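You operate a simulated robot arm through the tools that you are given. There is no shell and no other tool.

You are at the controls of a simulated robot arm. One attempt, no reset.

## Task
Clamp the key in the jig, sand off its old glue with the medium block, then free it.
Fine: blue knob to HOLD, later to FREE; it stays in the jig, bar up; block back. What is to be rubbed or washed off counts as gone when no trace of it is left.

Only the result counts: the job must be done as asked and must still hold three seconds after the hand-in. Knocking over, shifting, dropping, spilling or breaking anything else fails it.

## Robot
A 6-joint arm with a two-finger gripper, fixed in place. Base frame: the origin is at the foot of the arm, x ahead of it, y to its left, z up; the work surface is at about z = 0. Lengths are in mm, angles in rad, forces in N, time in s.
With the tool pointing down near the work surface it reaches from about 240 to 620 mm from the base axis. Its first joint turns from -1.152 to 1.152 rad. Payload 1.37 kg.
The TCP is the grasp point between the finger pads, 22 mm short of the fingertips. In the tool frame z runs along the fingers and y along their closing line. Largest opening 92 mm; the body of the gripper starts 65 mm behind the TCP.
Orientation is that of the tool frame in the base frame, as a unit quaternion [x, y, z, w]. With the fingers straight down and closing along the base's y, the tool's x points along the base's -x, its y along +y and its z along -z.

## Interface
- The arm moves only by the tool servo_tool. Its arguments are lists of equal length, an entry for each row: "linear": the shift along the tool's x, y, z in m, a list of three; "angular": the turn, a rotation vector about the tool's x, y, z in rad, a list of three; "gripper": the closure in counts, from 0 (fully open) to 255 (shut). In form: {"linear": [[tx, ty, tz], ...], "angular": [[wx, wy, wz], ...], "gripper": [gripper, ...]}. A call has 1 to 20 rows; each row shifts and turns the commanded pose from where the row before left it, along the tool's axes as they then stand. Rows are played at 5 a second. More than 50 mm and 0.15 rad between two rows, or a gripper value outside its range, and nothing of the call is played. Where a pose cannot be reached the arm comes as near as it can. A force on the tool above 40 N (or 10 N above the force at the start of the call, whichever is more), or a blocked arm, ends the call early, and 0.2 s more pass. The fingers move at their own pace and stop on an object; they squeeze with about 26 N. The grip force told is the motor's: it shows also when the fingers shut on nothing. Time passes only in rows, and 0.2 s behind the last, so rows that do not move let the fingers close. The reply holds the time, the measured pose of the TCP, the force on the tool along the base axes, the opening and the grip force, in the units named above and with some noise, with the torque about the TCP (base axes, N m) and any sound that the robot's microphone picked up.
- Cameras (640 x 400 px; columns grow to the right, rows downward): "scene" is fixed at [49, -445.2, 585]; the picture's right is [0.64, -0.77, 0.00], its down [-0.44, -0.37, -0.82] and it looks along [0.63, 0.53, -0.57] (base axes); focal length 312 px, centre (320, 200). "wrist" rides on the gripper at [71, 19, -102] in the tool frame; the picture's right is [-0.26, 0.97, 0.00], its down [-0.75, -0.20, -0.63] and it looks along [-0.60, -0.16, 0.78] (tool axes); focal length 280 px, centre (320, 200). There is no depth. A picture from a camera that has moved, and an enlarged one, comes with that camera's place and axes in the base frame and with its lens.
- get_image(camera): a new picture of that camera. No time passes.
- inspect(camera, box): a new picture of the part [left, top, right, bottom] of that camera's present view, enlarged. No time passes.
- sign_off(): hands the job in; it is judged then, once.

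Nothing tells you positions but the pictures and the camera data. Unless the task says otherwise, let go and move clear before handing in.

The tools are called after ">>>" as a command line: name --argument value ..., lists and objects as JSON in quotes. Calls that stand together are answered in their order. servo_tool: Moves the arm, as the interface text tells. Its arguments: {"type":"object","properties":{"linear":{"type":"array","items":{"type":"array","items":{"type":"number"}}},"angular":{"type":"array","items":{"type":"array","items":{"type":"number"}}},"gripper":{"type":"array","items":{"type":"number"}}},"required":["linear","angular","gripper"]} The other tools are called the same way: get_image (camera) takes a picture; inspect (camera, box) takes an enlarged picture of a part of a camera's view; sign_off () hands the job in.

At the start:

```text
t: 0.0
position: [469.9, 49.4, 337.9]
ee_rot: [0.001, 1.0, 0.0, 0.0]
force: [1.0, -0.1, -0.2]
ft_torque: [0.01, -0.01, 0.0]
width: 92.5
finger_force: 0.2
```

scene: 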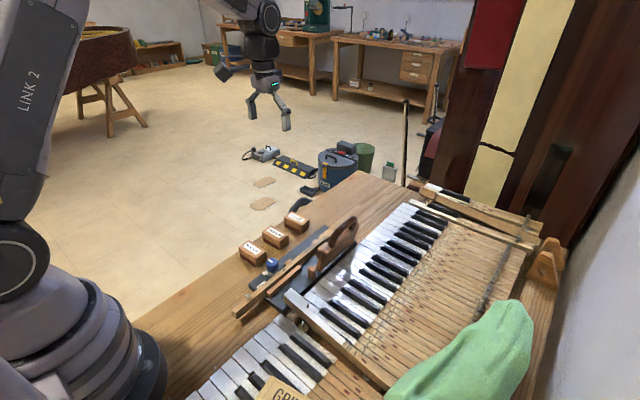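
wrist: 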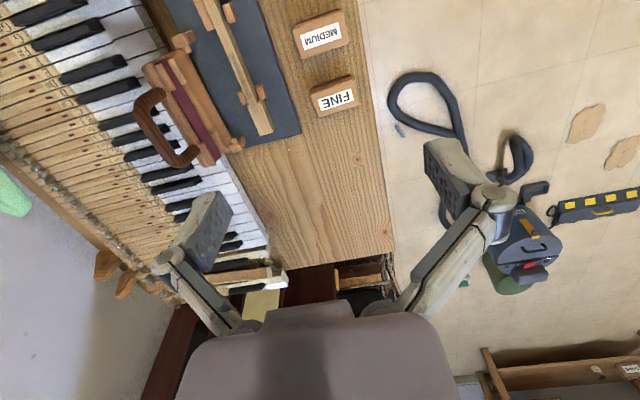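

I see a piano keyboard on a bench with a jig (blue-grey base), a handled bar or clamp, a blue knob, and three sanding blocks (one coarse, MEDIUM, FINE). I'll look closer before moving.

>>> inspect --camera "scene" --box '[220, 180, 380, 340]'

>>> inspect --camera "wrist" --box '[120, 0, 380, 170]'

>>> inspect --camera "scene" --box '[180, 300, 400, 400]'

```text
2.50 times, centred on (300, 260) of scene
camera zoom: at [49.0, -445.2, 585.0], right [0.64, -0.77, 0.0], down [-0.44, -0.37, -0.82], along [0.63, 0.53, -0.57], focal length 781 px, centre (370, 50)
```

zoom: 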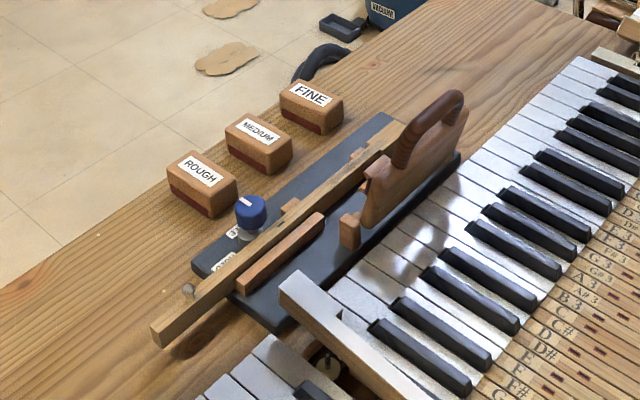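

```text
2.35 times, centred on (250, 85) of wrist
camera zoom: at [399.0, 70.6, 440.3], right [0.26, 0.97, 0.0], down [0.75, -0.2, 0.63], along [0.6, -0.16, -0.78], focal length 660 px, centre (485, 471)
```

zoom: 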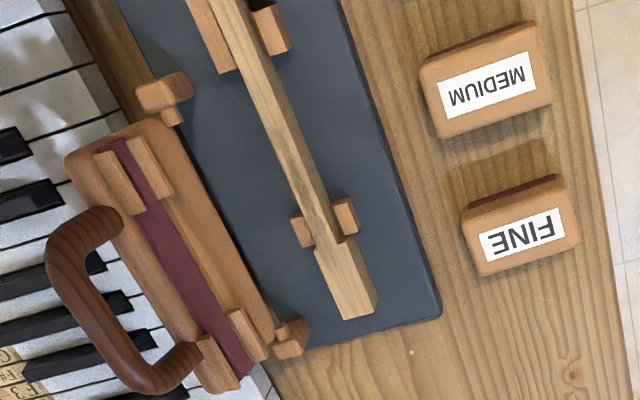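

```text
2.91 times, centred on (290, 350) of scene
camera zoom: at [49.0, -445.2, 585.0], right [0.64, -0.77, 0.0], down [-0.44, -0.37, -0.82], along [0.63, 0.53, -0.57], focal length 908 px, centre (407, -236)
```

zoom: 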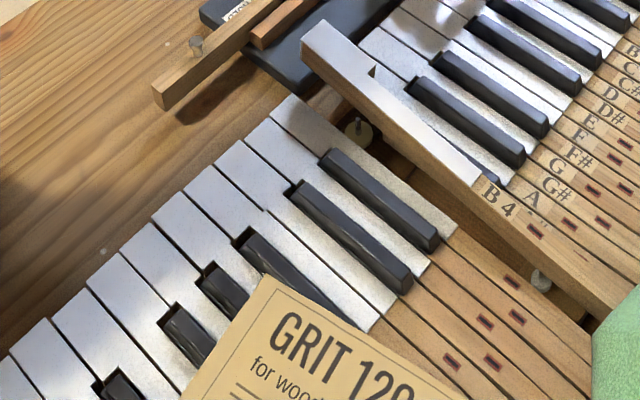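

The jig lies at roughly x 300–560, y about -60, with the knob near (375,-22) and the MEDIUM block near (458,57). I'll move the wrist camera over the jig to see it properly.

>>> servo_tool --linear '[[0.02, -0.022, 0], [0.02, -0.022, 0], [0.02, -0.022, 0], [0.02, -0.022, 0], [0.02, -0.022, 0], [0, 0, 0]]' --angular '[[0, 0, 0], [0, 0, 0], [0, 0, 0], [0, 0, 0], [0, 0, 0], [0, 0, 0]]' --gripper '[0, 0, 0, 0, 0, 0]'

>>> get_image --camera "wrist"

>>> get_image --camera "scene"

```text
t: 1.4
position: [369.3, -60.3, 336.8]
ee_rot: [0.001, 1.0, 0.0, 0.0]
force: [-1.3, 0.1, -0.1]
ft_torque: [0.01, -0.01, 0.0]
width: 91.8
finger_force: 0.1
```

```text
taken
camera wrist: at [298.0, -40.5, 440.0], right [0.26, 0.97, 0.0], down [0.75, -0.2, 0.62], along [0.6, -0.16, -0.78], focal length 280 px, centre (320, 200)
```

wrist: 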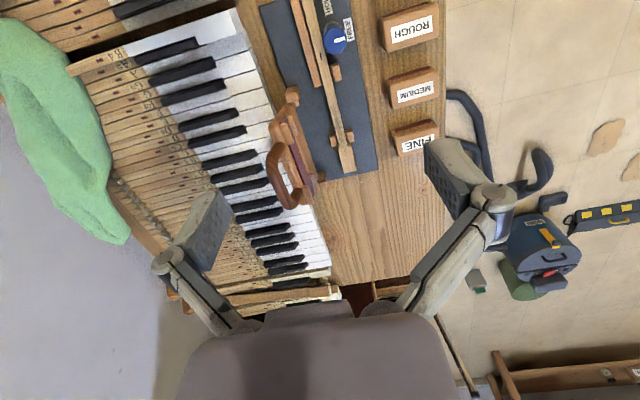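

```text
taken
```

scene: 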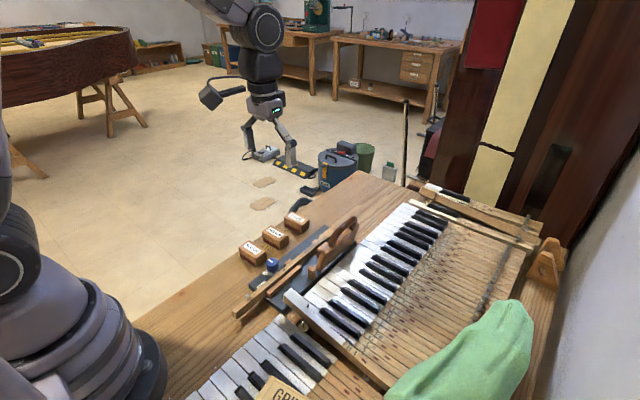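

The knob, ROUGH, MEDIUM and FINE blocks and the jig are visible at the top of the view; I'll zoom in on them.

>>> inspect --camera "wrist" --box '[230, 0, 470, 150]'

>>> inspect --camera "wrist" --box '[250, 70, 380, 215]'

>>> inspect --camera "scene" --box '[225, 240, 315, 330]'

>>> inspect --camera "scene" --box '[290, 205, 370, 285]'

```text
2.67 times, centred on (350, 75) of wrist
camera zoom: at [298.0, -40.5, 440.0], right [0.26, 0.97, 0.0], down [0.75, -0.2, 0.62], along [0.6, -0.16, -0.78], focal length 748 px, centre (240, 533)
```

zoom: 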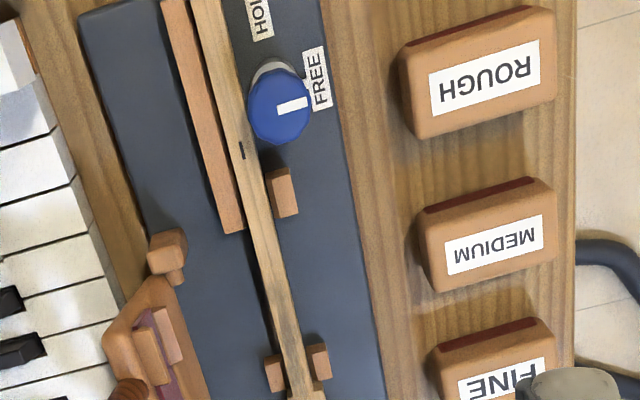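

```text
2.76 times, centred on (315, 142) of wrist
camera zoom: at [298.0, -40.5, 440.0], right [0.26, 0.97, 0.0], down [0.75, -0.2, 0.62], along [0.6, -0.16, -0.78], focal length 774 px, centre (334, 359)
```

zoom: 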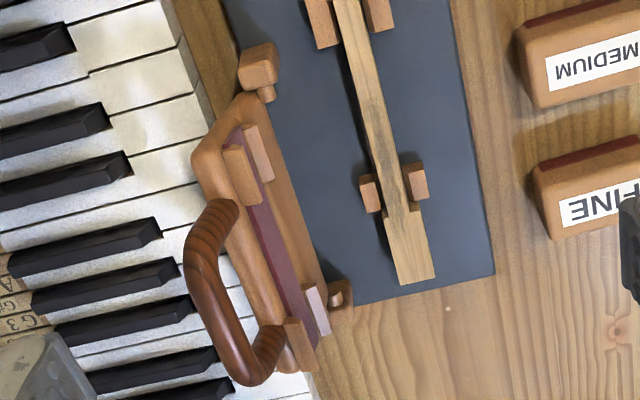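

```text
4.44 times, centred on (270, 285) of scene
camera zoom: at [48.9, -445.2, 585.0], right [0.64, -0.77, 0.0], down [-0.44, -0.37, -0.82], along [0.63, 0.53, -0.57], focal length 1388 px, centre (542, -178)
```

zoom: 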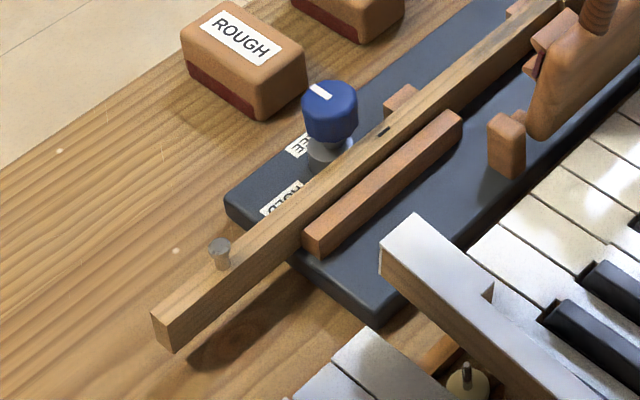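

```text
5.00 times, centred on (330, 245) of scene
camera zoom: at [48.9, -445.2, 585.0], right [0.64, -0.77, 0.0], down [-0.44, -0.37, -0.82], along [0.63, 0.53, -0.57], focal length 1561 px, centre (270, -25)
```

zoom: 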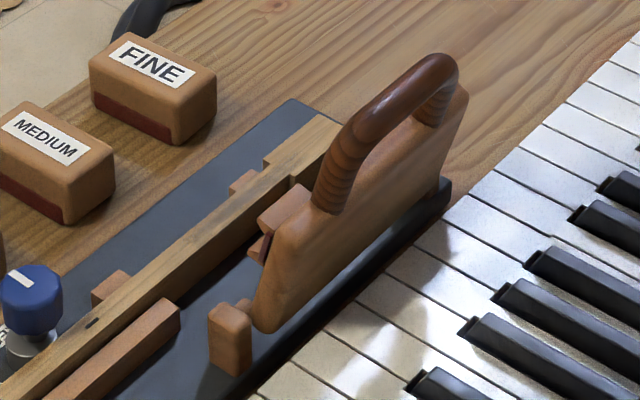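

The knob's white mark points at FREE (toward +y) and HOLD is toward the base (-x). The fence strip is on the key's other side and the bar is up. I'll back the camera off for a full view of the jig and the glue.

>>> servo_tool --linear '[[0.02, 0.008, 0], [0.02, 0.008, 0], [0.02, 0.008, 0], [0.02, 0.008, 0], [0.01, 0.008, 0], [0, 0, 0]]' --angular '[[0, 0, 0], [0, 0, 0], [0, 0, 0], [0, 0, 0], [0, 0, 0], [0, 0, 0]]' --gripper '[0, 0, 0, 0, 0, 0]'

>>> get_image --camera "wrist"

>>> inspect --camera "wrist" --box '[230, 20, 430, 145]'

>>> inspect --camera "wrist" --box '[230, 120, 430, 245]'

```text
t: 2.8
position: [280.7, -20.8, 337.2]
ee_rot: [0.0, 1.0, 0.0, -0.001]
force: [-0.5, -0.2, 0.9]
ft_torque: [0.01, 0.0, -0.03]
width: 91.8
finger_force: 0.0
```

```text
taken
camera wrist: at [209.5, -0.2, 439.4], right [0.26, 0.97, 0.0], down [0.75, -0.2, 0.62], along [0.6, -0.16, -0.78], focal length 280 px, centre (320, 200)
```

wrist: 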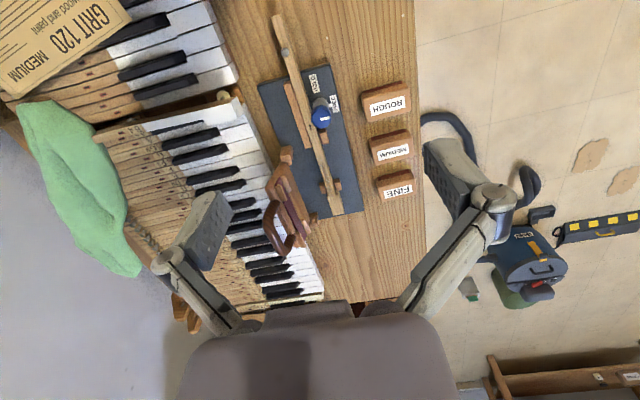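

```text
3.20 times, centred on (330, 82) of wrist
camera zoom: at [209.5, -0.2, 439.4], right [0.26, 0.97, 0.0], down [0.75, -0.2, 0.62], along [0.6, -0.16, -0.78], focal length 897 px, centre (288, 576)
```

zoom: 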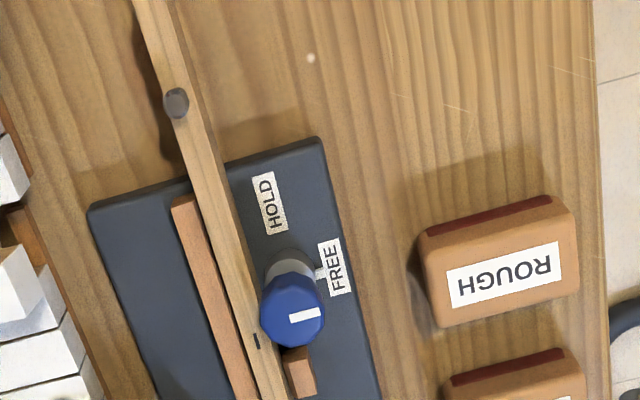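

```text
3.20 times, centred on (330, 182) of wrist
camera zoom: at [209.5, -0.2, 439.4], right [0.26, 0.97, 0.0], down [0.75, -0.2, 0.62], along [0.6, -0.16, -0.78], focal length 897 px, centre (288, 256)
```

zoom: 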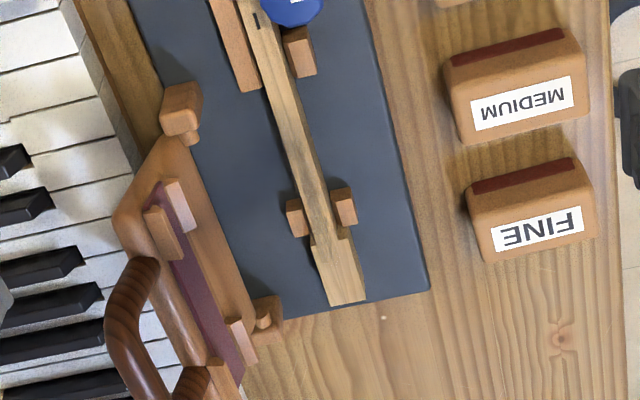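

The key lies on the grey base at about x 265–560, with its top near z 41, and the knob top is near (362,-38,62). I'll drop lower for a closer view of the knob and key.

>>> servo_tool --linear '[[0, 0, 0.03], [0, 0, 0.03], [0, 0, 0.03], [0, 0, 0.03], [0, 0, 0.03], [0, 0, 0.02], [0, 0, 0]]' --angular '[[0, 0, 0], [0, 0, 0], [0, 0, 0], [0, 0, 0], [0, 0, 0], [0, 0, 0], [0, 0, 0]]' --gripper '[0, 0, 0, 0, 0, 0, 0]'

>>> get_image --camera "wrist"

>>> inspect --camera "wrist" --box '[220, 90, 420, 215]'

>>> inspect --camera "wrist" --box '[220, 180, 420, 305]'

```text
t: 4.4
position: [280.7, -20.8, 167.7]
ee_rot: [-0.001, 1.0, 0.0, -0.001]
force: [-0.4, -0.1, -1.1]
ft_torque: [-0.03, -0.03, 0.04]
width: 92.0
finger_force: 0.1
```

```text
taken
camera wrist: at [208.9, -0.3, 269.9], right [0.26, 0.97, 0.0], down [0.75, -0.2, 0.63], along [0.6, -0.16, -0.78], focal length 280 px, centre (320, 200)
```

wrist: 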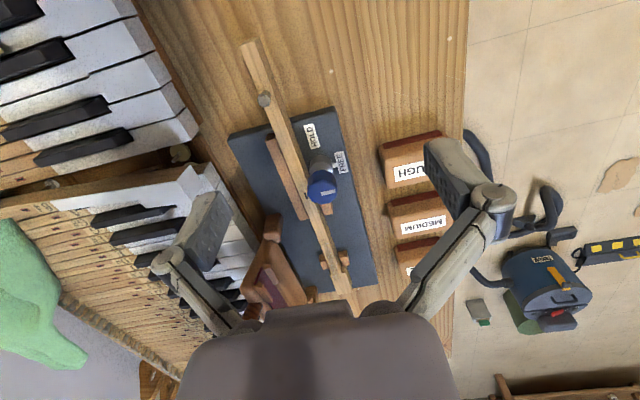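

```text
3.20 times, centred on (320, 152) of wrist
camera zoom: at [208.9, -0.3, 269.9], right [0.26, 0.97, 0.0], down [0.75, -0.2, 0.63], along [0.6, -0.16, -0.78], focal length 897 px, centre (320, 352)
```

zoom: 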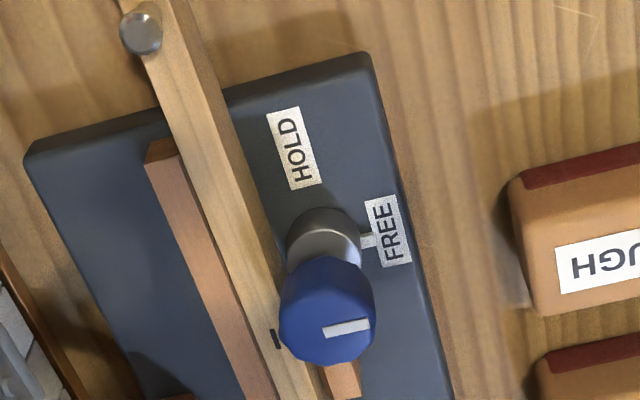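

```text
3.20 times, centred on (320, 242) of wrist
camera zoom: at [208.9, -0.3, 269.9], right [0.26, 0.97, 0.0], down [0.75, -0.2, 0.63], along [0.6, -0.16, -0.78], focal length 897 px, centre (320, 64)
```

zoom: 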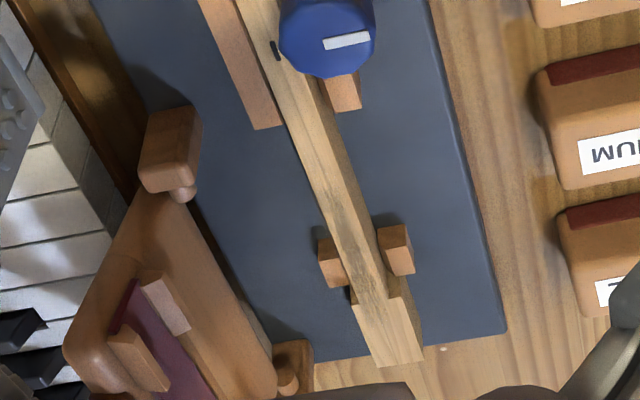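

The knob sits on a grey cam with its pointer at FREE. The key's top looks smeared toward the far end, so I'll bring the camera over there.

>>> servo_tool --linear '[[0, 0, -0.04], [-0.03, 0, 0], [-0.03, 0, 0], [-0.03, 0, 0], [-0.03, 0, 0], [0, 0, 0]]' --angular '[[0, 0, 0], [0, 0, 0], [0, 0, 0], [0, 0, 0], [0, 0, 0], [0, 0, 0]]' --gripper '[0, 0, 0, 0, 0, 0]'

>>> get_image --camera "wrist"

>>> inspect --camera "wrist" --box '[220, 80, 380, 180]'

>>> inspect --camera "wrist" --box '[270, 120, 370, 220]'

```text
t: 5.8
position: [399.6, -21.8, 209.6]
ee_rot: [0.0, 1.0, 0.0, 0.001]
force: [0.5, -0.3, -0.8]
ft_torque: [-0.01, 0.01, -0.02]
width: 92.2
finger_force: 0.1
```

```text
taken
camera wrist: at [327.9, -1.6, 311.5], right [0.26, 0.97, 0.0], down [0.75, -0.2, 0.62], along [0.6, -0.16, -0.78], focal length 280 px, centre (320, 200)
```

wrist: 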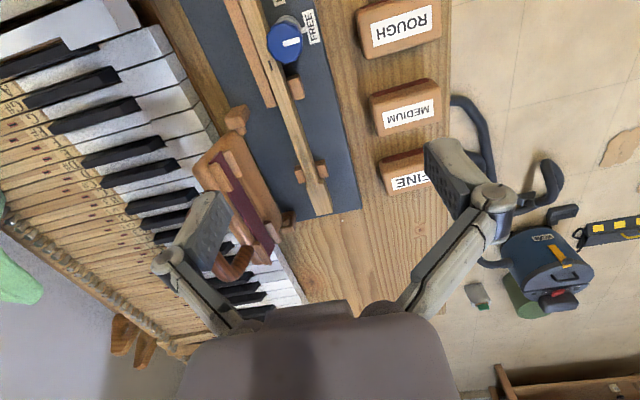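

```text
4.00 times, centred on (300, 130) of wrist
camera zoom: at [327.9, -1.6, 311.5], right [0.26, 0.97, 0.0], down [0.75, -0.2, 0.62], along [0.6, -0.16, -0.78], focal length 1122 px, centre (400, 480)
```

zoom: 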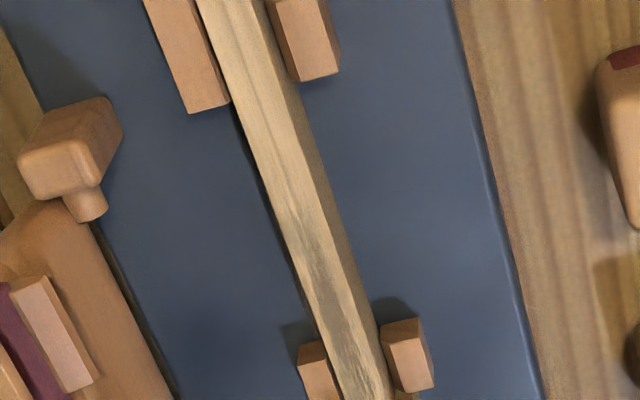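

```text
4.00 times, centred on (320, 170) of wrist
camera zoom: at [327.9, -1.6, 311.5], right [0.26, 0.97, 0.0], down [0.75, -0.2, 0.62], along [0.6, -0.16, -0.78], focal length 1122 px, centre (320, 320)
```

zoom: 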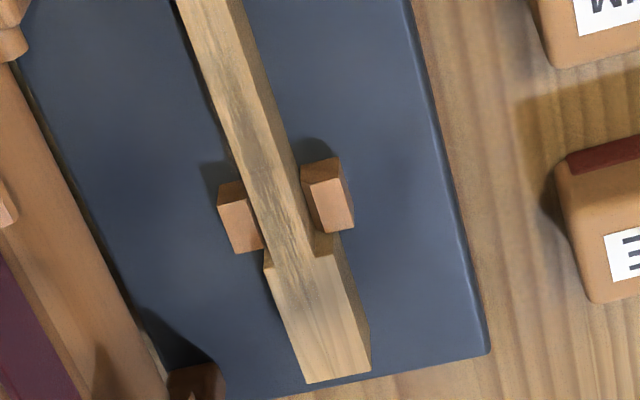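

The grey streaks of old glue are on the key's narrow part near the two far guide blocks. I'll zoom in more to measure heights and find how far the glue extends.

>>> inspect --camera "wrist" --box '[285, 140, 345, 200]'

>>> inspect --camera "wrist" --box '[265, 80, 325, 140]'

>>> inspect --camera "scene" --box '[295, 225, 345, 265]'

>>> inspect --camera "wrist" --box '[190, 100, 300, 290]'

```text
6.67 times, centred on (315, 170) of wrist
camera zoom: at [327.9, -1.6, 311.5], right [0.26, 0.97, 0.0], down [0.75, -0.2, 0.62], along [0.6, -0.16, -0.78], focal length 1869 px, centre (353, 400)
```

zoom: 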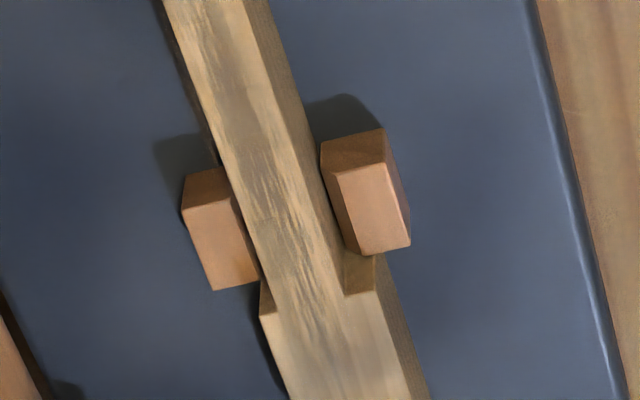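

```text
6.67 times, centred on (295, 110) of wrist
camera zoom: at [327.9, -1.6, 311.5], right [0.26, 0.97, 0.0], down [0.75, -0.2, 0.62], along [0.6, -0.16, -0.78], focal length 1869 px, centre (487, 800)
```

zoom: 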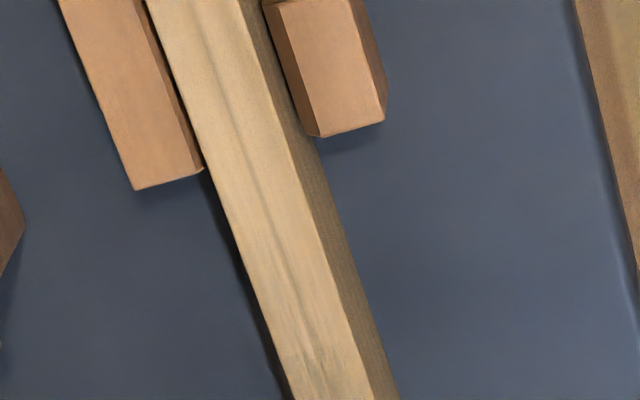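

```text
10.00 times, centred on (320, 245) of scene
camera zoom: at [49.0, -445.2, 585.0], right [0.64, -0.77, 0.0], down [-0.44, -0.37, -0.82], along [0.63, 0.53, -0.57], focal length 3122 px, centre (320, -250)
```

zoom: 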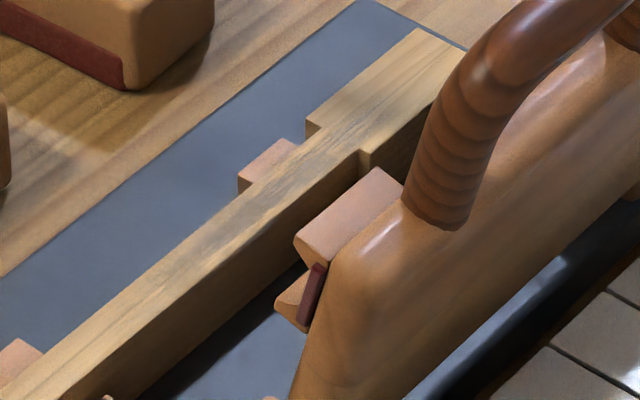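

```text
2.11 times, centred on (245, 195) of wrist
camera zoom: at [327.9, -1.6, 311.5], right [0.26, 0.97, 0.0], down [0.75, -0.2, 0.62], along [0.6, -0.16, -0.78], focal length 590 px, centre (478, 210)
```

zoom: 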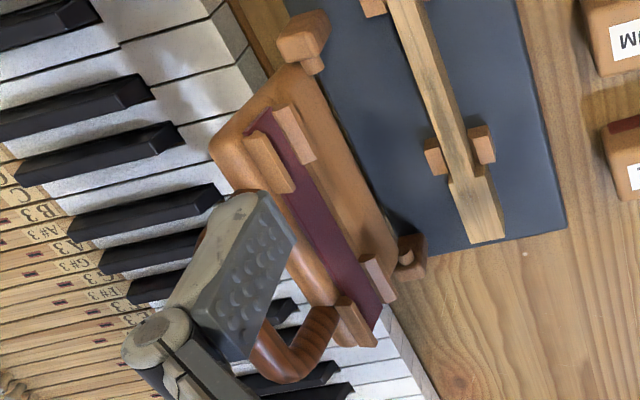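

The key runs parallel to x with its centreline at y≈-60 and top at z≈40, and the guide blocks are lower than that. The glue runs roughly x 440–525. Next I'll measure the blocks and the knob.

>>> inspect --camera "wrist" --box '[350, 60, 450, 150]'

>>> inspect --camera "wrist" --box '[250, 0, 330, 80]'

>>> inspect --camera "scene" --box '[235, 205, 315, 275]'

```text
4.44 times, centred on (400, 105) of wrist
camera zoom: at [327.9, -1.6, 311.5], right [0.26, 0.97, 0.0], down [0.75, -0.2, 0.62], along [0.6, -0.16, -0.78], focal length 1246 px, centre (-36, 622)
```

zoom: 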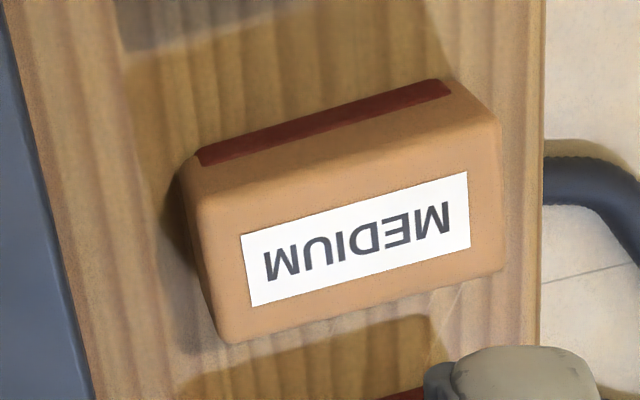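

```text
5.00 times, centred on (290, 40) of wrist
camera zoom: at [327.9, -1.6, 311.5], right [0.26, 0.97, 0.0], down [0.75, -0.2, 0.62], along [0.6, -0.16, -0.78], focal length 1402 px, centre (470, 1000)
```

zoom: 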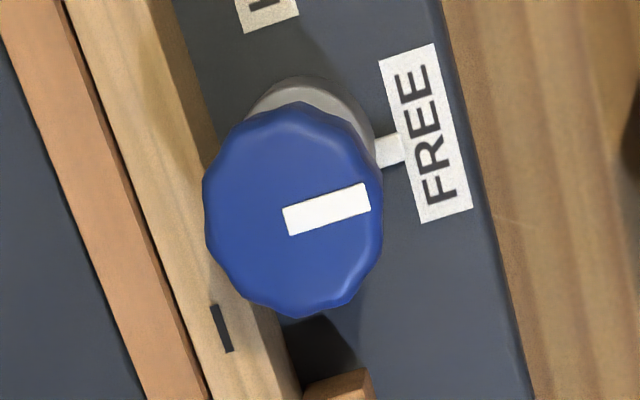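

```text
5.71 times, centred on (275, 240) of scene
camera zoom: at [49.0, -445.2, 585.0], right [0.64, -0.77, 0.0], down [-0.44, -0.37, -0.82], along [0.63, 0.53, -0.57], focal length 1784 px, centre (577, -29)
```

zoom: 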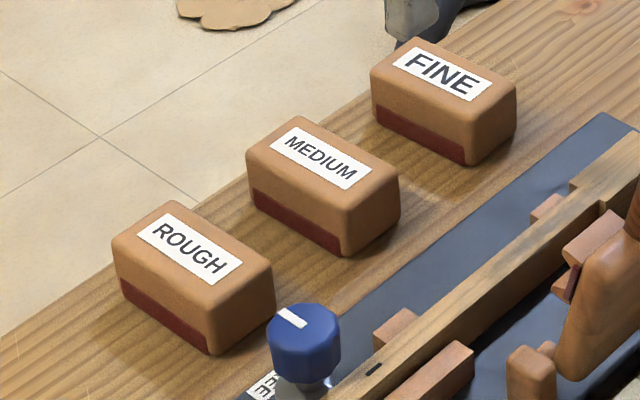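

The knob axis is at about (363,-40.5), with the knob spanning z≈45–62. HOLD is 90° counter-clockwise from above. I'll position over the knob with a partly closed gripper and check the alignment.

>>> servo_tool --linear '[[0.0183, -0.0094, 0], [0.0183, -0.0093, 0], [0, 0, 0.035], [0, 0, 0.035], [0, 0, 0.03], [0, 0, 0]]' --angular '[[0, 0, 0], [0, 0, 0], [0, 0, 0], [0, 0, 0], [0, 0, 0], [0, 0, 0]]' --gripper '[110, 110, 110, 110, 110, 110]'

>>> get_image --camera "wrist"

>>> get_image --camera "scene"

>>> inspect --camera "scene" --box '[220, 200, 340, 320]'

```text
t: 7.2
position: [360.3, -40.3, 106.3]
ee_rot: [0.0, 1.0, 0.0, 0.0]
force: [0.0, -0.2, 0.3]
ft_torque: [-0.01, 0.04, -0.01]
width: 52.3
finger_force: 0.0
```

```text
taken
camera wrist: at [290.4, -20.9, 208.3], right [0.26, 0.97, 0.0], down [0.75, -0.2, 0.63], along [0.6, -0.16, -0.78], focal length 280 px, centre (320, 200)
```

wrist: 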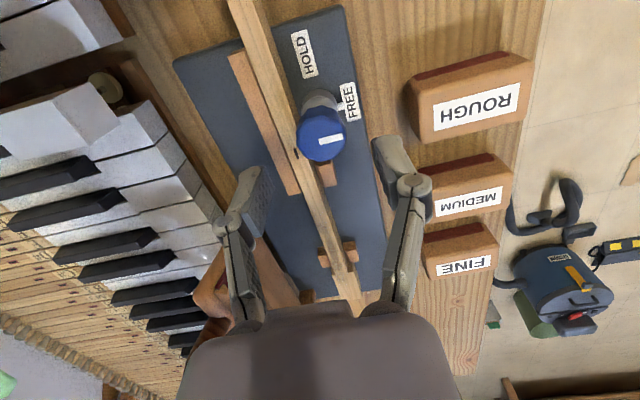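

```text
taken
```

scene: 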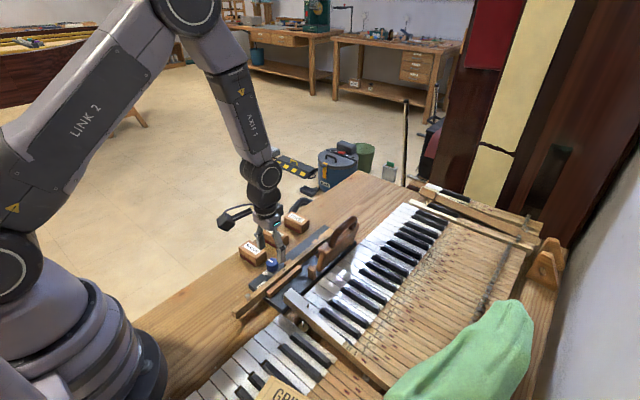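

```text
3.33 times, centred on (280, 260) of scene
camera zoom: at [49.0, -445.2, 585.0], right [0.64, -0.77, 0.0], down [-0.44, -0.37, -0.82], along [0.63, 0.53, -0.57], focal length 1041 px, centre (453, 0)
```

zoom: 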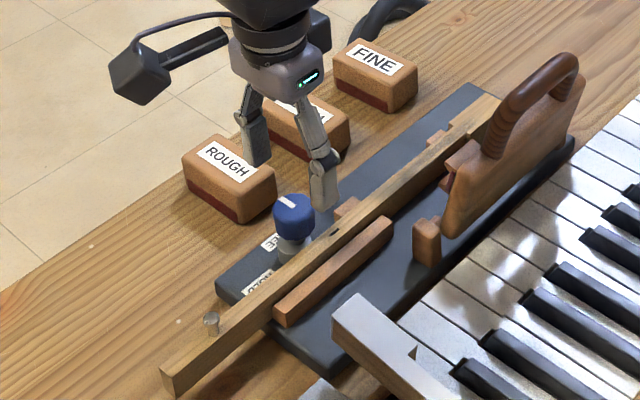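

>>> inspect --camera "wrist" --box '[270, 70, 390, 190]'

```text
3.33 times, centred on (330, 130) of wrist
camera zoom: at [290.4, -20.9, 208.3], right [0.26, 0.97, 0.0], down [0.75, -0.2, 0.63], along [0.6, -0.16, -0.78], focal length 935 px, centre (287, 433)
```

zoom: 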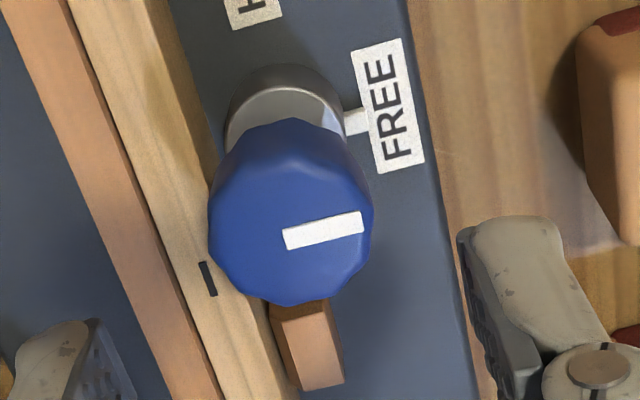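

The TCP is directly above the knob (within about 1 mm). I'll descend so the fingertips stay above the key top, then close on the knob.

>>> servo_tool --linear '[[0, 0, 0.02], [0, 0, 0.015], [0, 0, 0.006], [0, 0, 0], [0, 0, 0], [0, 0, 0], [0, 0, 0]]' --angular '[[0, 0, 0], [0, 0, 0], [0, 0, 0], [0, 0, 0], [0, 0, 0], [0, 0, 0], [0, 0, 0]]' --gripper '[110, 110, 110, 110, 180, 255, 255]'

>>> get_image --camera "wrist"

>>> inspect --camera "scene" --box '[235, 220, 315, 300]'

```text
t: 8.8
position: [362.4, -38.9, 66.4]
ee_rot: [0.0, 1.0, 0.001, 0.001]
force: [-0.8, -17.6, 0.7]
ft_torque: [-0.08, -0.2, 0.0]
width: 27.6
finger_force: 25.8
```

```text
taken
camera wrist: at [291.5, -19.3, 168.1], right [0.26, 0.96, 0.0], down [0.75, -0.2, 0.63], along [0.6, -0.16, -0.78], focal length 280 px, centre (320, 200)
```

wrist: 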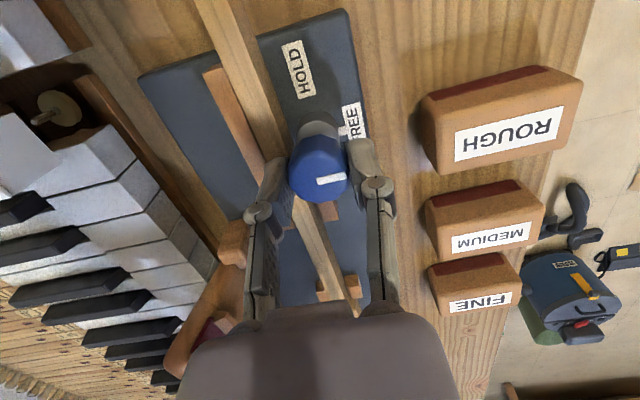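

```text
5.00 times, centred on (275, 260) of scene
camera zoom: at [48.9, -445.2, 585.1], right [0.64, -0.77, 0.0], down [-0.44, -0.37, -0.82], along [0.63, 0.53, -0.57], focal length 1561 px, centre (545, -100)
```

zoom: 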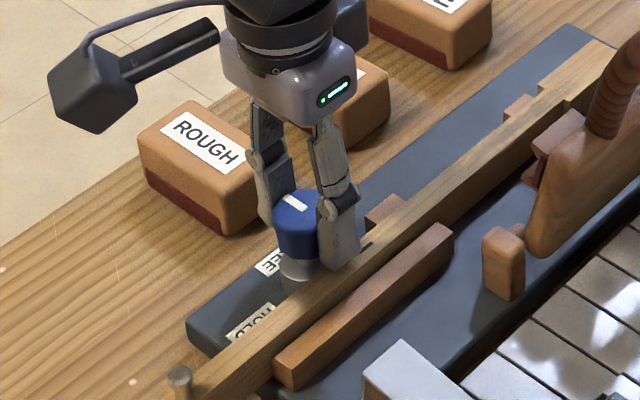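

The gripper holds the knob (27.6 mm), but a side force of about 17 N shows it is slightly off-centre in y. I'll nudge it before turning.

>>> servo_tool --linear '[[0, -0.0008, 0], [0, 0, 0]]' --angular '[[0, 0, 0], [0, 0, 0]]' --gripper '[255, 255]'

```text
t: 9.4
position: [363.0, -39.1, 65.1]
ee_rot: [-0.001, 1.0, 0.0, -0.001]
force: [4.9, -2.3, 0.5]
ft_torque: [0.03, -0.22, -0.02]
width: 27.7
finger_force: 26.2
```

The side force is nearly gone. Now I'll turn the knob counter-clockwise in steps.

>>> servo_tool --linear '[[0, 0, 0], [0, 0, 0], [0, 0, 0], [0, 0, 0], [0, 0, 0]]' --angular '[[0, 0, -0.1], [0, 0, -0.1], [0, 0, -0.1], [0, 0, -0.1], [0, 0, 0]]' --gripper '[255, 255, 255, 255, 255]'

>>> get_image --camera "wrist"

```text
t: 10.6
position: [363.6, -38.1, 66.5]
ee_rot: [-0.2, 0.98, 0.001, -0.001]
force: [-6.3, 1.9, 0.2]
ft_torque: [0.13, -0.29, -0.01]
width: 27.2
finger_force: 25.9
```

```text
taken
camera wrist: at [290.0, -48.4, 169.2], right [-0.14, 0.99, 0.0], down [0.78, 0.11, 0.62], along [0.62, 0.09, -0.78], focal length 280 px, centre (320, 200)
```

wrist: 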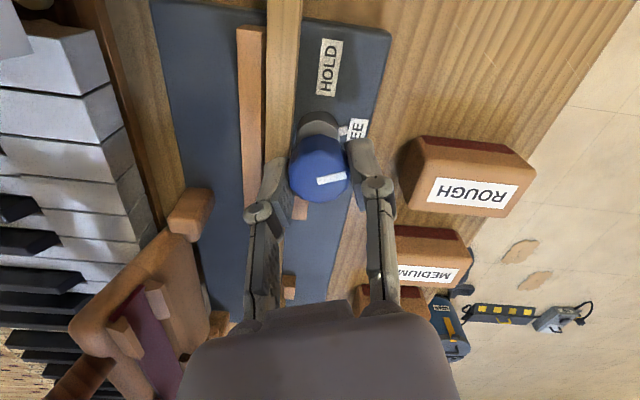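

The knob turns with the gripper. I'll continue to 90°.

>>> servo_tool --linear '[[0, 0, 0], [0, 0, 0], [0, 0, 0], [0, 0, 0], [0, 0, 0], [0, 0, 0], [0, 0, 0], [0, 0, 0], [0, 0, 0], [0, 0, 0], [0, 0, 0]]' --angular '[[0, 0, -0.12], [0, 0, -0.12], [0, 0, -0.12], [0, 0, -0.12], [0, 0, -0.12], [0, 0, -0.12], [0, 0, -0.12], [0, 0, -0.12], [0, 0, -0.12], [0, 0, -0.09], [0, 0, 0]]' --gripper '[255, 255, 255, 255, 255, 255, 255, 255, 255, 255, 255]'

>>> get_image --camera "wrist"

>>> inspect --camera "scene" --box '[235, 220, 315, 300]'

```text
t: 13.0
position: [364.0, -39.4, 65.5]
ee_rot: [0.708, -0.707, -0.001, 0.0]
force: [-12.9, 4.5, 0.2]
ft_torque: [0.07, 0.05, -0.2]
width: 27.2
finger_force: 26.0
```

```text
taken
camera wrist: at [344.4, -109.2, 169.3], right [-0.97, 0.26, 0.0], down [0.2, 0.75, 0.62], along [0.16, 0.6, -0.78], focal length 280 px, centre (320, 200)
```

wrist: 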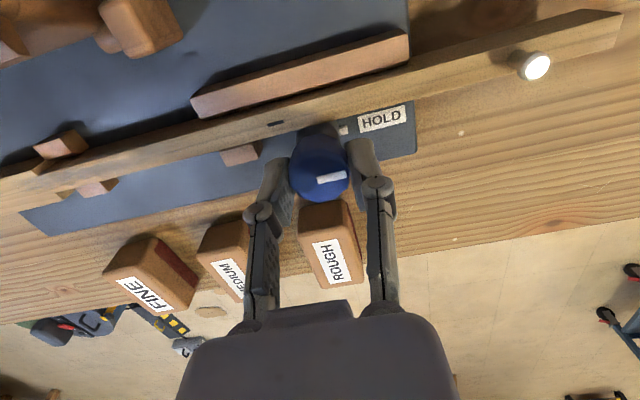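

```text
5.00 times, centred on (275, 260) of scene
camera zoom: at [49.0, -445.2, 585.0], right [0.64, -0.77, 0.0], down [-0.44, -0.37, -0.82], along [0.63, 0.53, -0.57], focal length 1561 px, centre (545, -100)
```

zoom: 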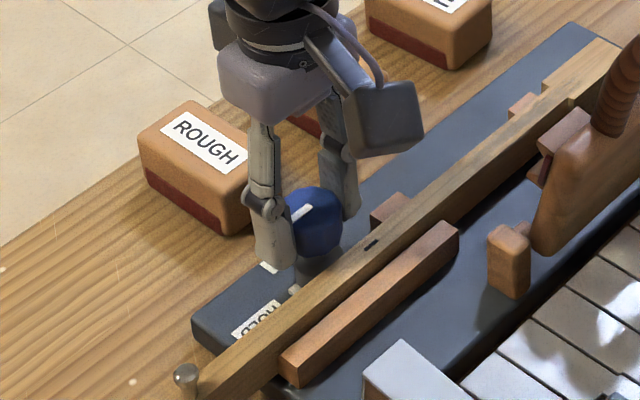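

>>> inspect --camera "wrist" --box '[230, 80, 430, 205]'

```text
3.20 times, centred on (330, 142) of wrist
camera zoom: at [344.4, -109.2, 169.3], right [-0.97, 0.26, 0.0], down [0.2, 0.75, 0.62], along [0.16, 0.6, -0.78], focal length 897 px, centre (288, 384)
```

zoom: 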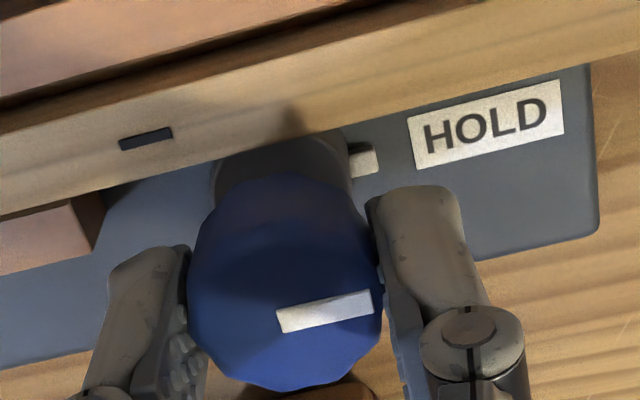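

The pointer is at HOLD. I'll release, rise and verify it stays.

>>> servo_tool --linear '[[0, 0, 0], [0, 0, 0], [0, 0, -0.02], [0, 0, -0.04], [0, 0, -0.04], [0, 0, 0]]' --angular '[[0, 0, 0], [0, 0, 0], [0, 0, 0], [0, 0, 0], [0, 0, 0], [0, 0, 0]]' --gripper '[110, 110, 110, 110, 110, 110]'

>>> get_image --camera "wrist"

>>> inspect --camera "wrist" --box '[230, 60, 430, 185]'

>>> inspect --camera "scene" --box '[225, 230, 325, 330]'

```text
t: 14.4
position: [364.1, -37.3, 168.3]
ee_rot: [0.707, -0.707, 0.0, 0.0]
force: [0.2, 0.7, -1.0]
ft_torque: [-0.01, -0.01, -0.04]
width: 52.5
finger_force: 0.1
```

```text
taken
camera wrist: at [344.8, -108.4, 270.9], right [-0.97, 0.26, 0.0], down [0.2, 0.75, 0.62], along [0.16, 0.6, -0.78], focal length 280 px, centre (320, 200)
```

wrist: 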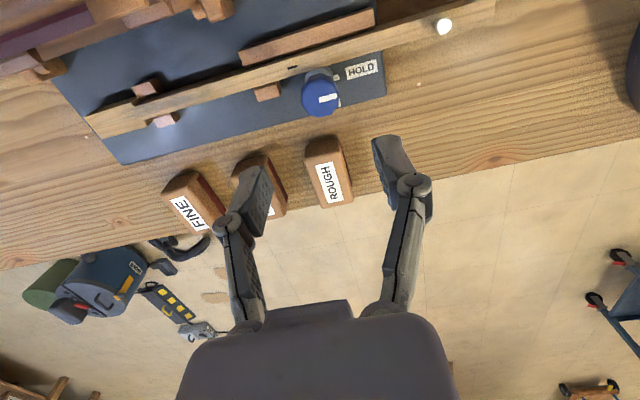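

```text
3.20 times, centred on (330, 122) of wrist
camera zoom: at [344.8, -108.4, 270.9], right [-0.97, 0.26, 0.0], down [0.2, 0.75, 0.62], along [0.16, 0.6, -0.78], focal length 897 px, centre (288, 448)
```

zoom: 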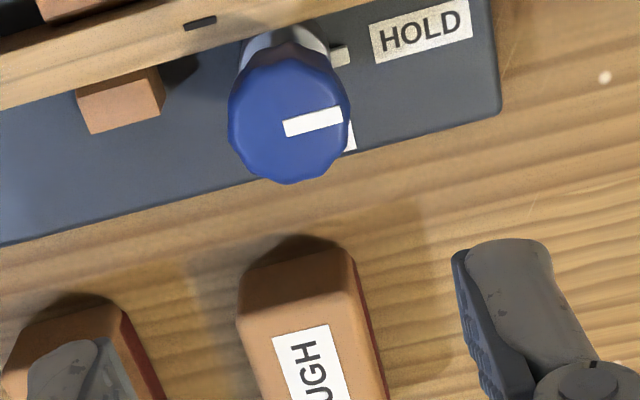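

```text
4.00 times, centred on (275, 280) of scene
camera zoom: at [48.9, -445.2, 585.0], right [0.64, -0.77, 0.0], down [-0.44, -0.37, -0.82], along [0.63, 0.53, -0.57], focal length 1249 px, centre (500, -120)
```

zoom: 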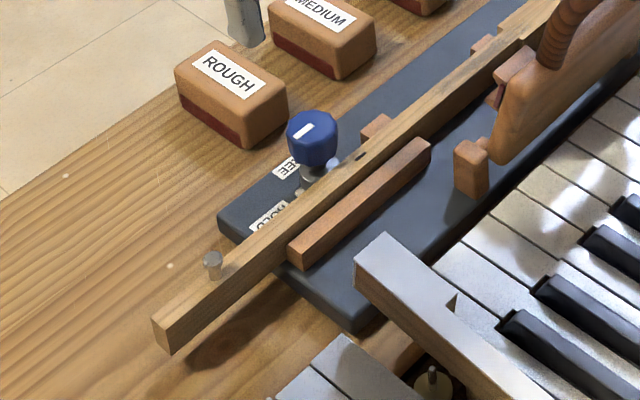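

The knob is at HOLD. Next I'll rotate the tool back to yaw 0 at height and move above the MEDIUM block near (456,56).

>>> servo_tool --linear '[[0, 0, -0.03], [0, 0, 0], [0, 0, 0], [0, 0, 0], [0, 0, 0], [0, 0, 0], [0, 0, 0], [0, 0, 0], [0, 0, 0], [0, 0, 0], [0, 0, 0], [0, 0, 0], [0, 0, 0], [-0.0233, 0.024, 0], [-0.0233, 0.024, 0], [-0.0233, 0.024, 0], [-0.0233, 0.024, 0], [0, 0, 0]]' --angular '[[0, 0, 0], [0, 0, 0.131], [0, 0, 0.131], [0, 0, 0.131], [0, 0, 0.131], [0, 0, 0.131], [0, 0, 0.131], [0, 0, 0.131], [0, 0, 0.131], [0, 0, 0.131], [0, 0, 0.131], [0, 0, 0.131], [0, 0, 0.129], [0, 0, 0], [0, 0, 0], [0, 0, 0], [0, 0, 0], [0, 0, 0]]' --gripper '[110, 60, 0, 0, 0, 0, 0, 0, 0, 0, 0, 0, 0, 0, 0, 0, 0, 0]'

>>> get_image --camera "wrist"

>>> get_image --camera "scene"

```text
t: 18.2
position: [456.6, 58.1, 198.9]
ee_rot: [0.0, 1.0, 0.0, 0.0]
force: [-0.2, 0.3, -0.1]
ft_torque: [-0.02, 0.04, 0.04]
width: 92.1
finger_force: 0.1
```

```text
taken
camera wrist: at [385.0, 77.9, 300.2], right [0.26, 0.96, 0.0], down [0.75, -0.2, 0.62], along [0.6, -0.16, -0.78], focal length 280 px, centre (320, 200)
```

wrist: 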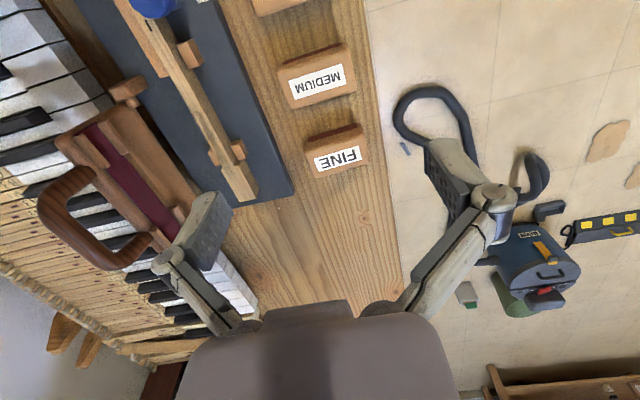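

```text
taken
```

scene: 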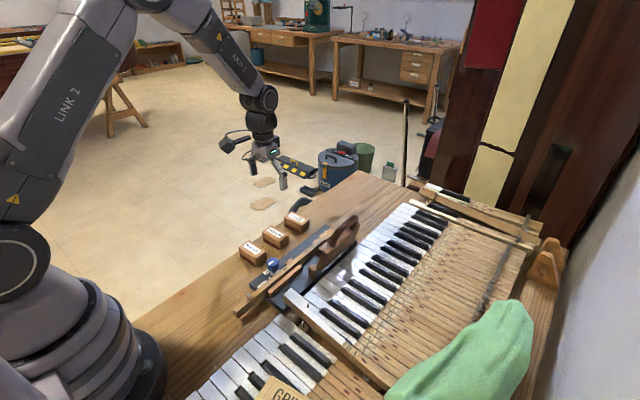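

>>> inspect --camera "wrist" --box '[265, 30, 375, 110]'

>>> inspect --camera "wrist" --box '[40, 60, 260, 280]'

```text
5.00 times, centred on (320, 70) of wrist
camera zoom: at [385.0, 77.9, 300.2], right [0.26, 0.96, 0.0], down [0.75, -0.2, 0.62], along [0.6, -0.16, -0.78], focal length 1402 px, centre (320, 850)
```

zoom: 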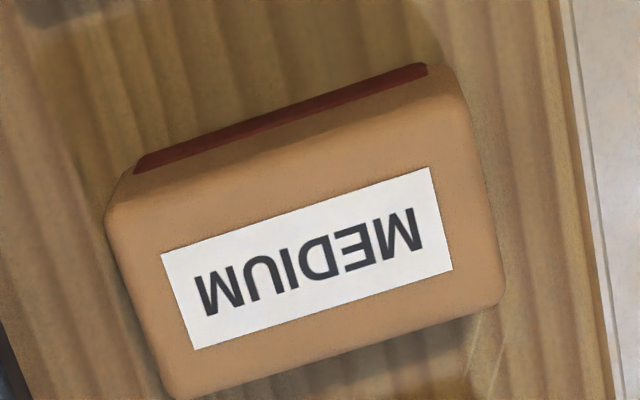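

```text
1.82 times, centred on (150, 170) of wrist
camera zoom: at [385.0, 77.9, 300.2], right [0.26, 0.96, 0.0], down [0.75, -0.2, 0.62], along [0.6, -0.16, -0.78], focal length 510 px, centre (629, 254)
```

zoom: 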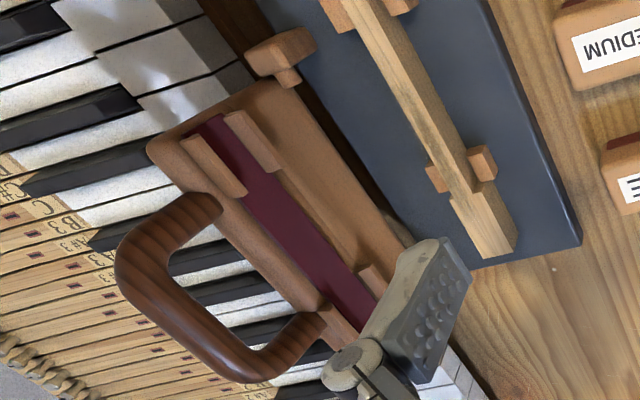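

The block is centred at (456.5,56.2), about 33 × 65 × 36 mm, aligned with the axes. I'll correct y by 2 mm and descend in stages.

>>> servo_tool --linear '[[0, -0.002, 0], [0, 0, 0.04], [0, 0, 0.04], [0, 0, 0.03], [0, 0, 0]]' --angular '[[0, 0, 0], [0, 0, 0], [0, 0, 0], [0, 0, 0], [0, 0, 0]]' --gripper '[25, 25, 25, 25, 25]'

>>> get_image --camera "wrist"

>>> inspect --camera "scene" --box '[220, 180, 340, 280]'

```text
t: 19.4
position: [456.7, 53.9, 86.4]
ee_rot: [0.0, 1.0, 0.0, 0.0]
force: [0.9, -0.1, -0.7]
ft_torque: [-0.03, -0.03, 0.01]
width: 82.8
finger_force: 0.1
```

```text
taken
camera wrist: at [385.5, 74.3, 189.2], right [0.26, 0.97, 0.0], down [0.75, -0.2, 0.63], along [0.6, -0.16, -0.78], focal length 280 px, centre (320, 200)
```

wrist: 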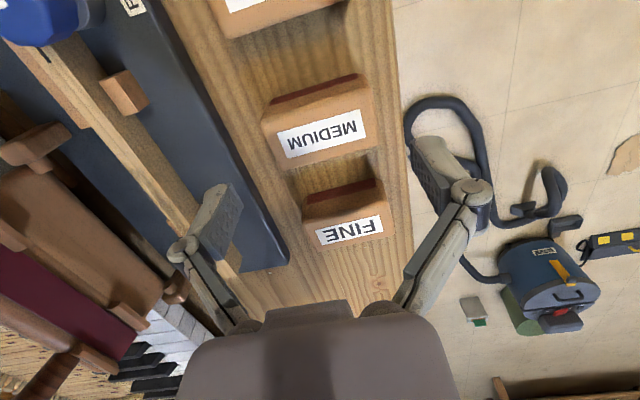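

```text
4.00 times, centred on (280, 230) of scene
camera zoom: at [49.0, -445.2, 585.0], right [0.64, -0.77, 0.0], down [-0.44, -0.37, -0.82], along [0.63, 0.53, -0.57], focal length 1249 px, centre (480, 80)
```

zoom: 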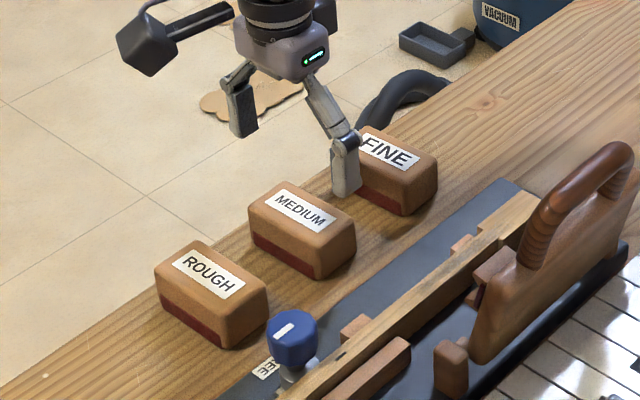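

Aligned. I'll lower the last 59 mm and close on the block.

>>> servo_tool --linear '[[0.001, 0, 0.03], [0, 0, 0.02], [0, 0, 0.009], [0, 0, 0], [0, 0, 0], [0, 0, 0], [0, 0, 0]]' --angular '[[0, 0, 0], [0, 0, 0], [0, 0, 0], [0, 0, 0], [0, 0, 0], [0, 0, 0], [0, 0, 0]]' --gripper '[25, 25, 25, 25, 255, 255, 255]'

>>> inspect --camera "scene" --box '[220, 180, 340, 280]'

>>> get_image --camera "wrist"

```text
t: 21.0
position: [455.5, 53.9, 28.0]
ee_rot: [0.0, 1.0, 0.001, 0.0]
force: [-0.4, 1.6, 4.0]
ft_torque: [0.02, 0.06, 0.07]
width: 67.2
finger_force: 26.2
```

```text
4.00 times, centred on (280, 230) of scene
camera zoom: at [48.9, -445.2, 585.0], right [0.64, -0.77, 0.0], down [-0.44, -0.37, -0.82], along [0.63, 0.53, -0.57], focal length 1249 px, centre (480, 80)
```

zoom: 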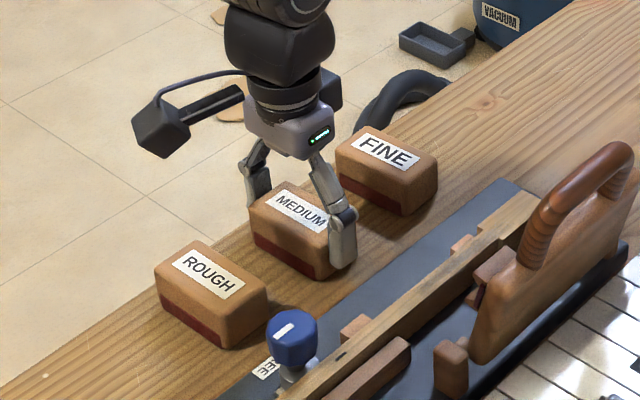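

```text
taken
camera wrist: at [384.8, 74.3, 130.6], right [0.26, 0.97, 0.0], down [0.75, -0.2, 0.63], along [0.6, -0.16, -0.78], focal length 280 px, centre (320, 200)
```

wrist: 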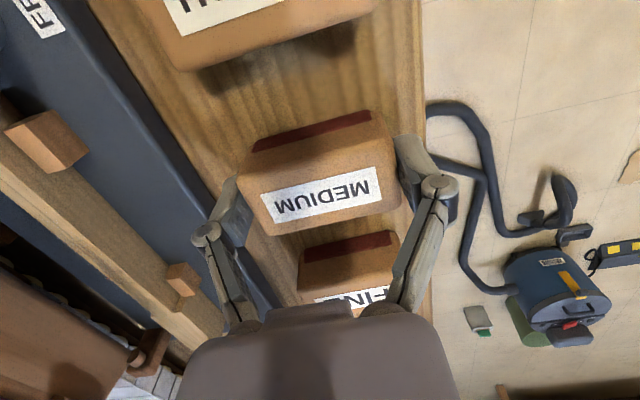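

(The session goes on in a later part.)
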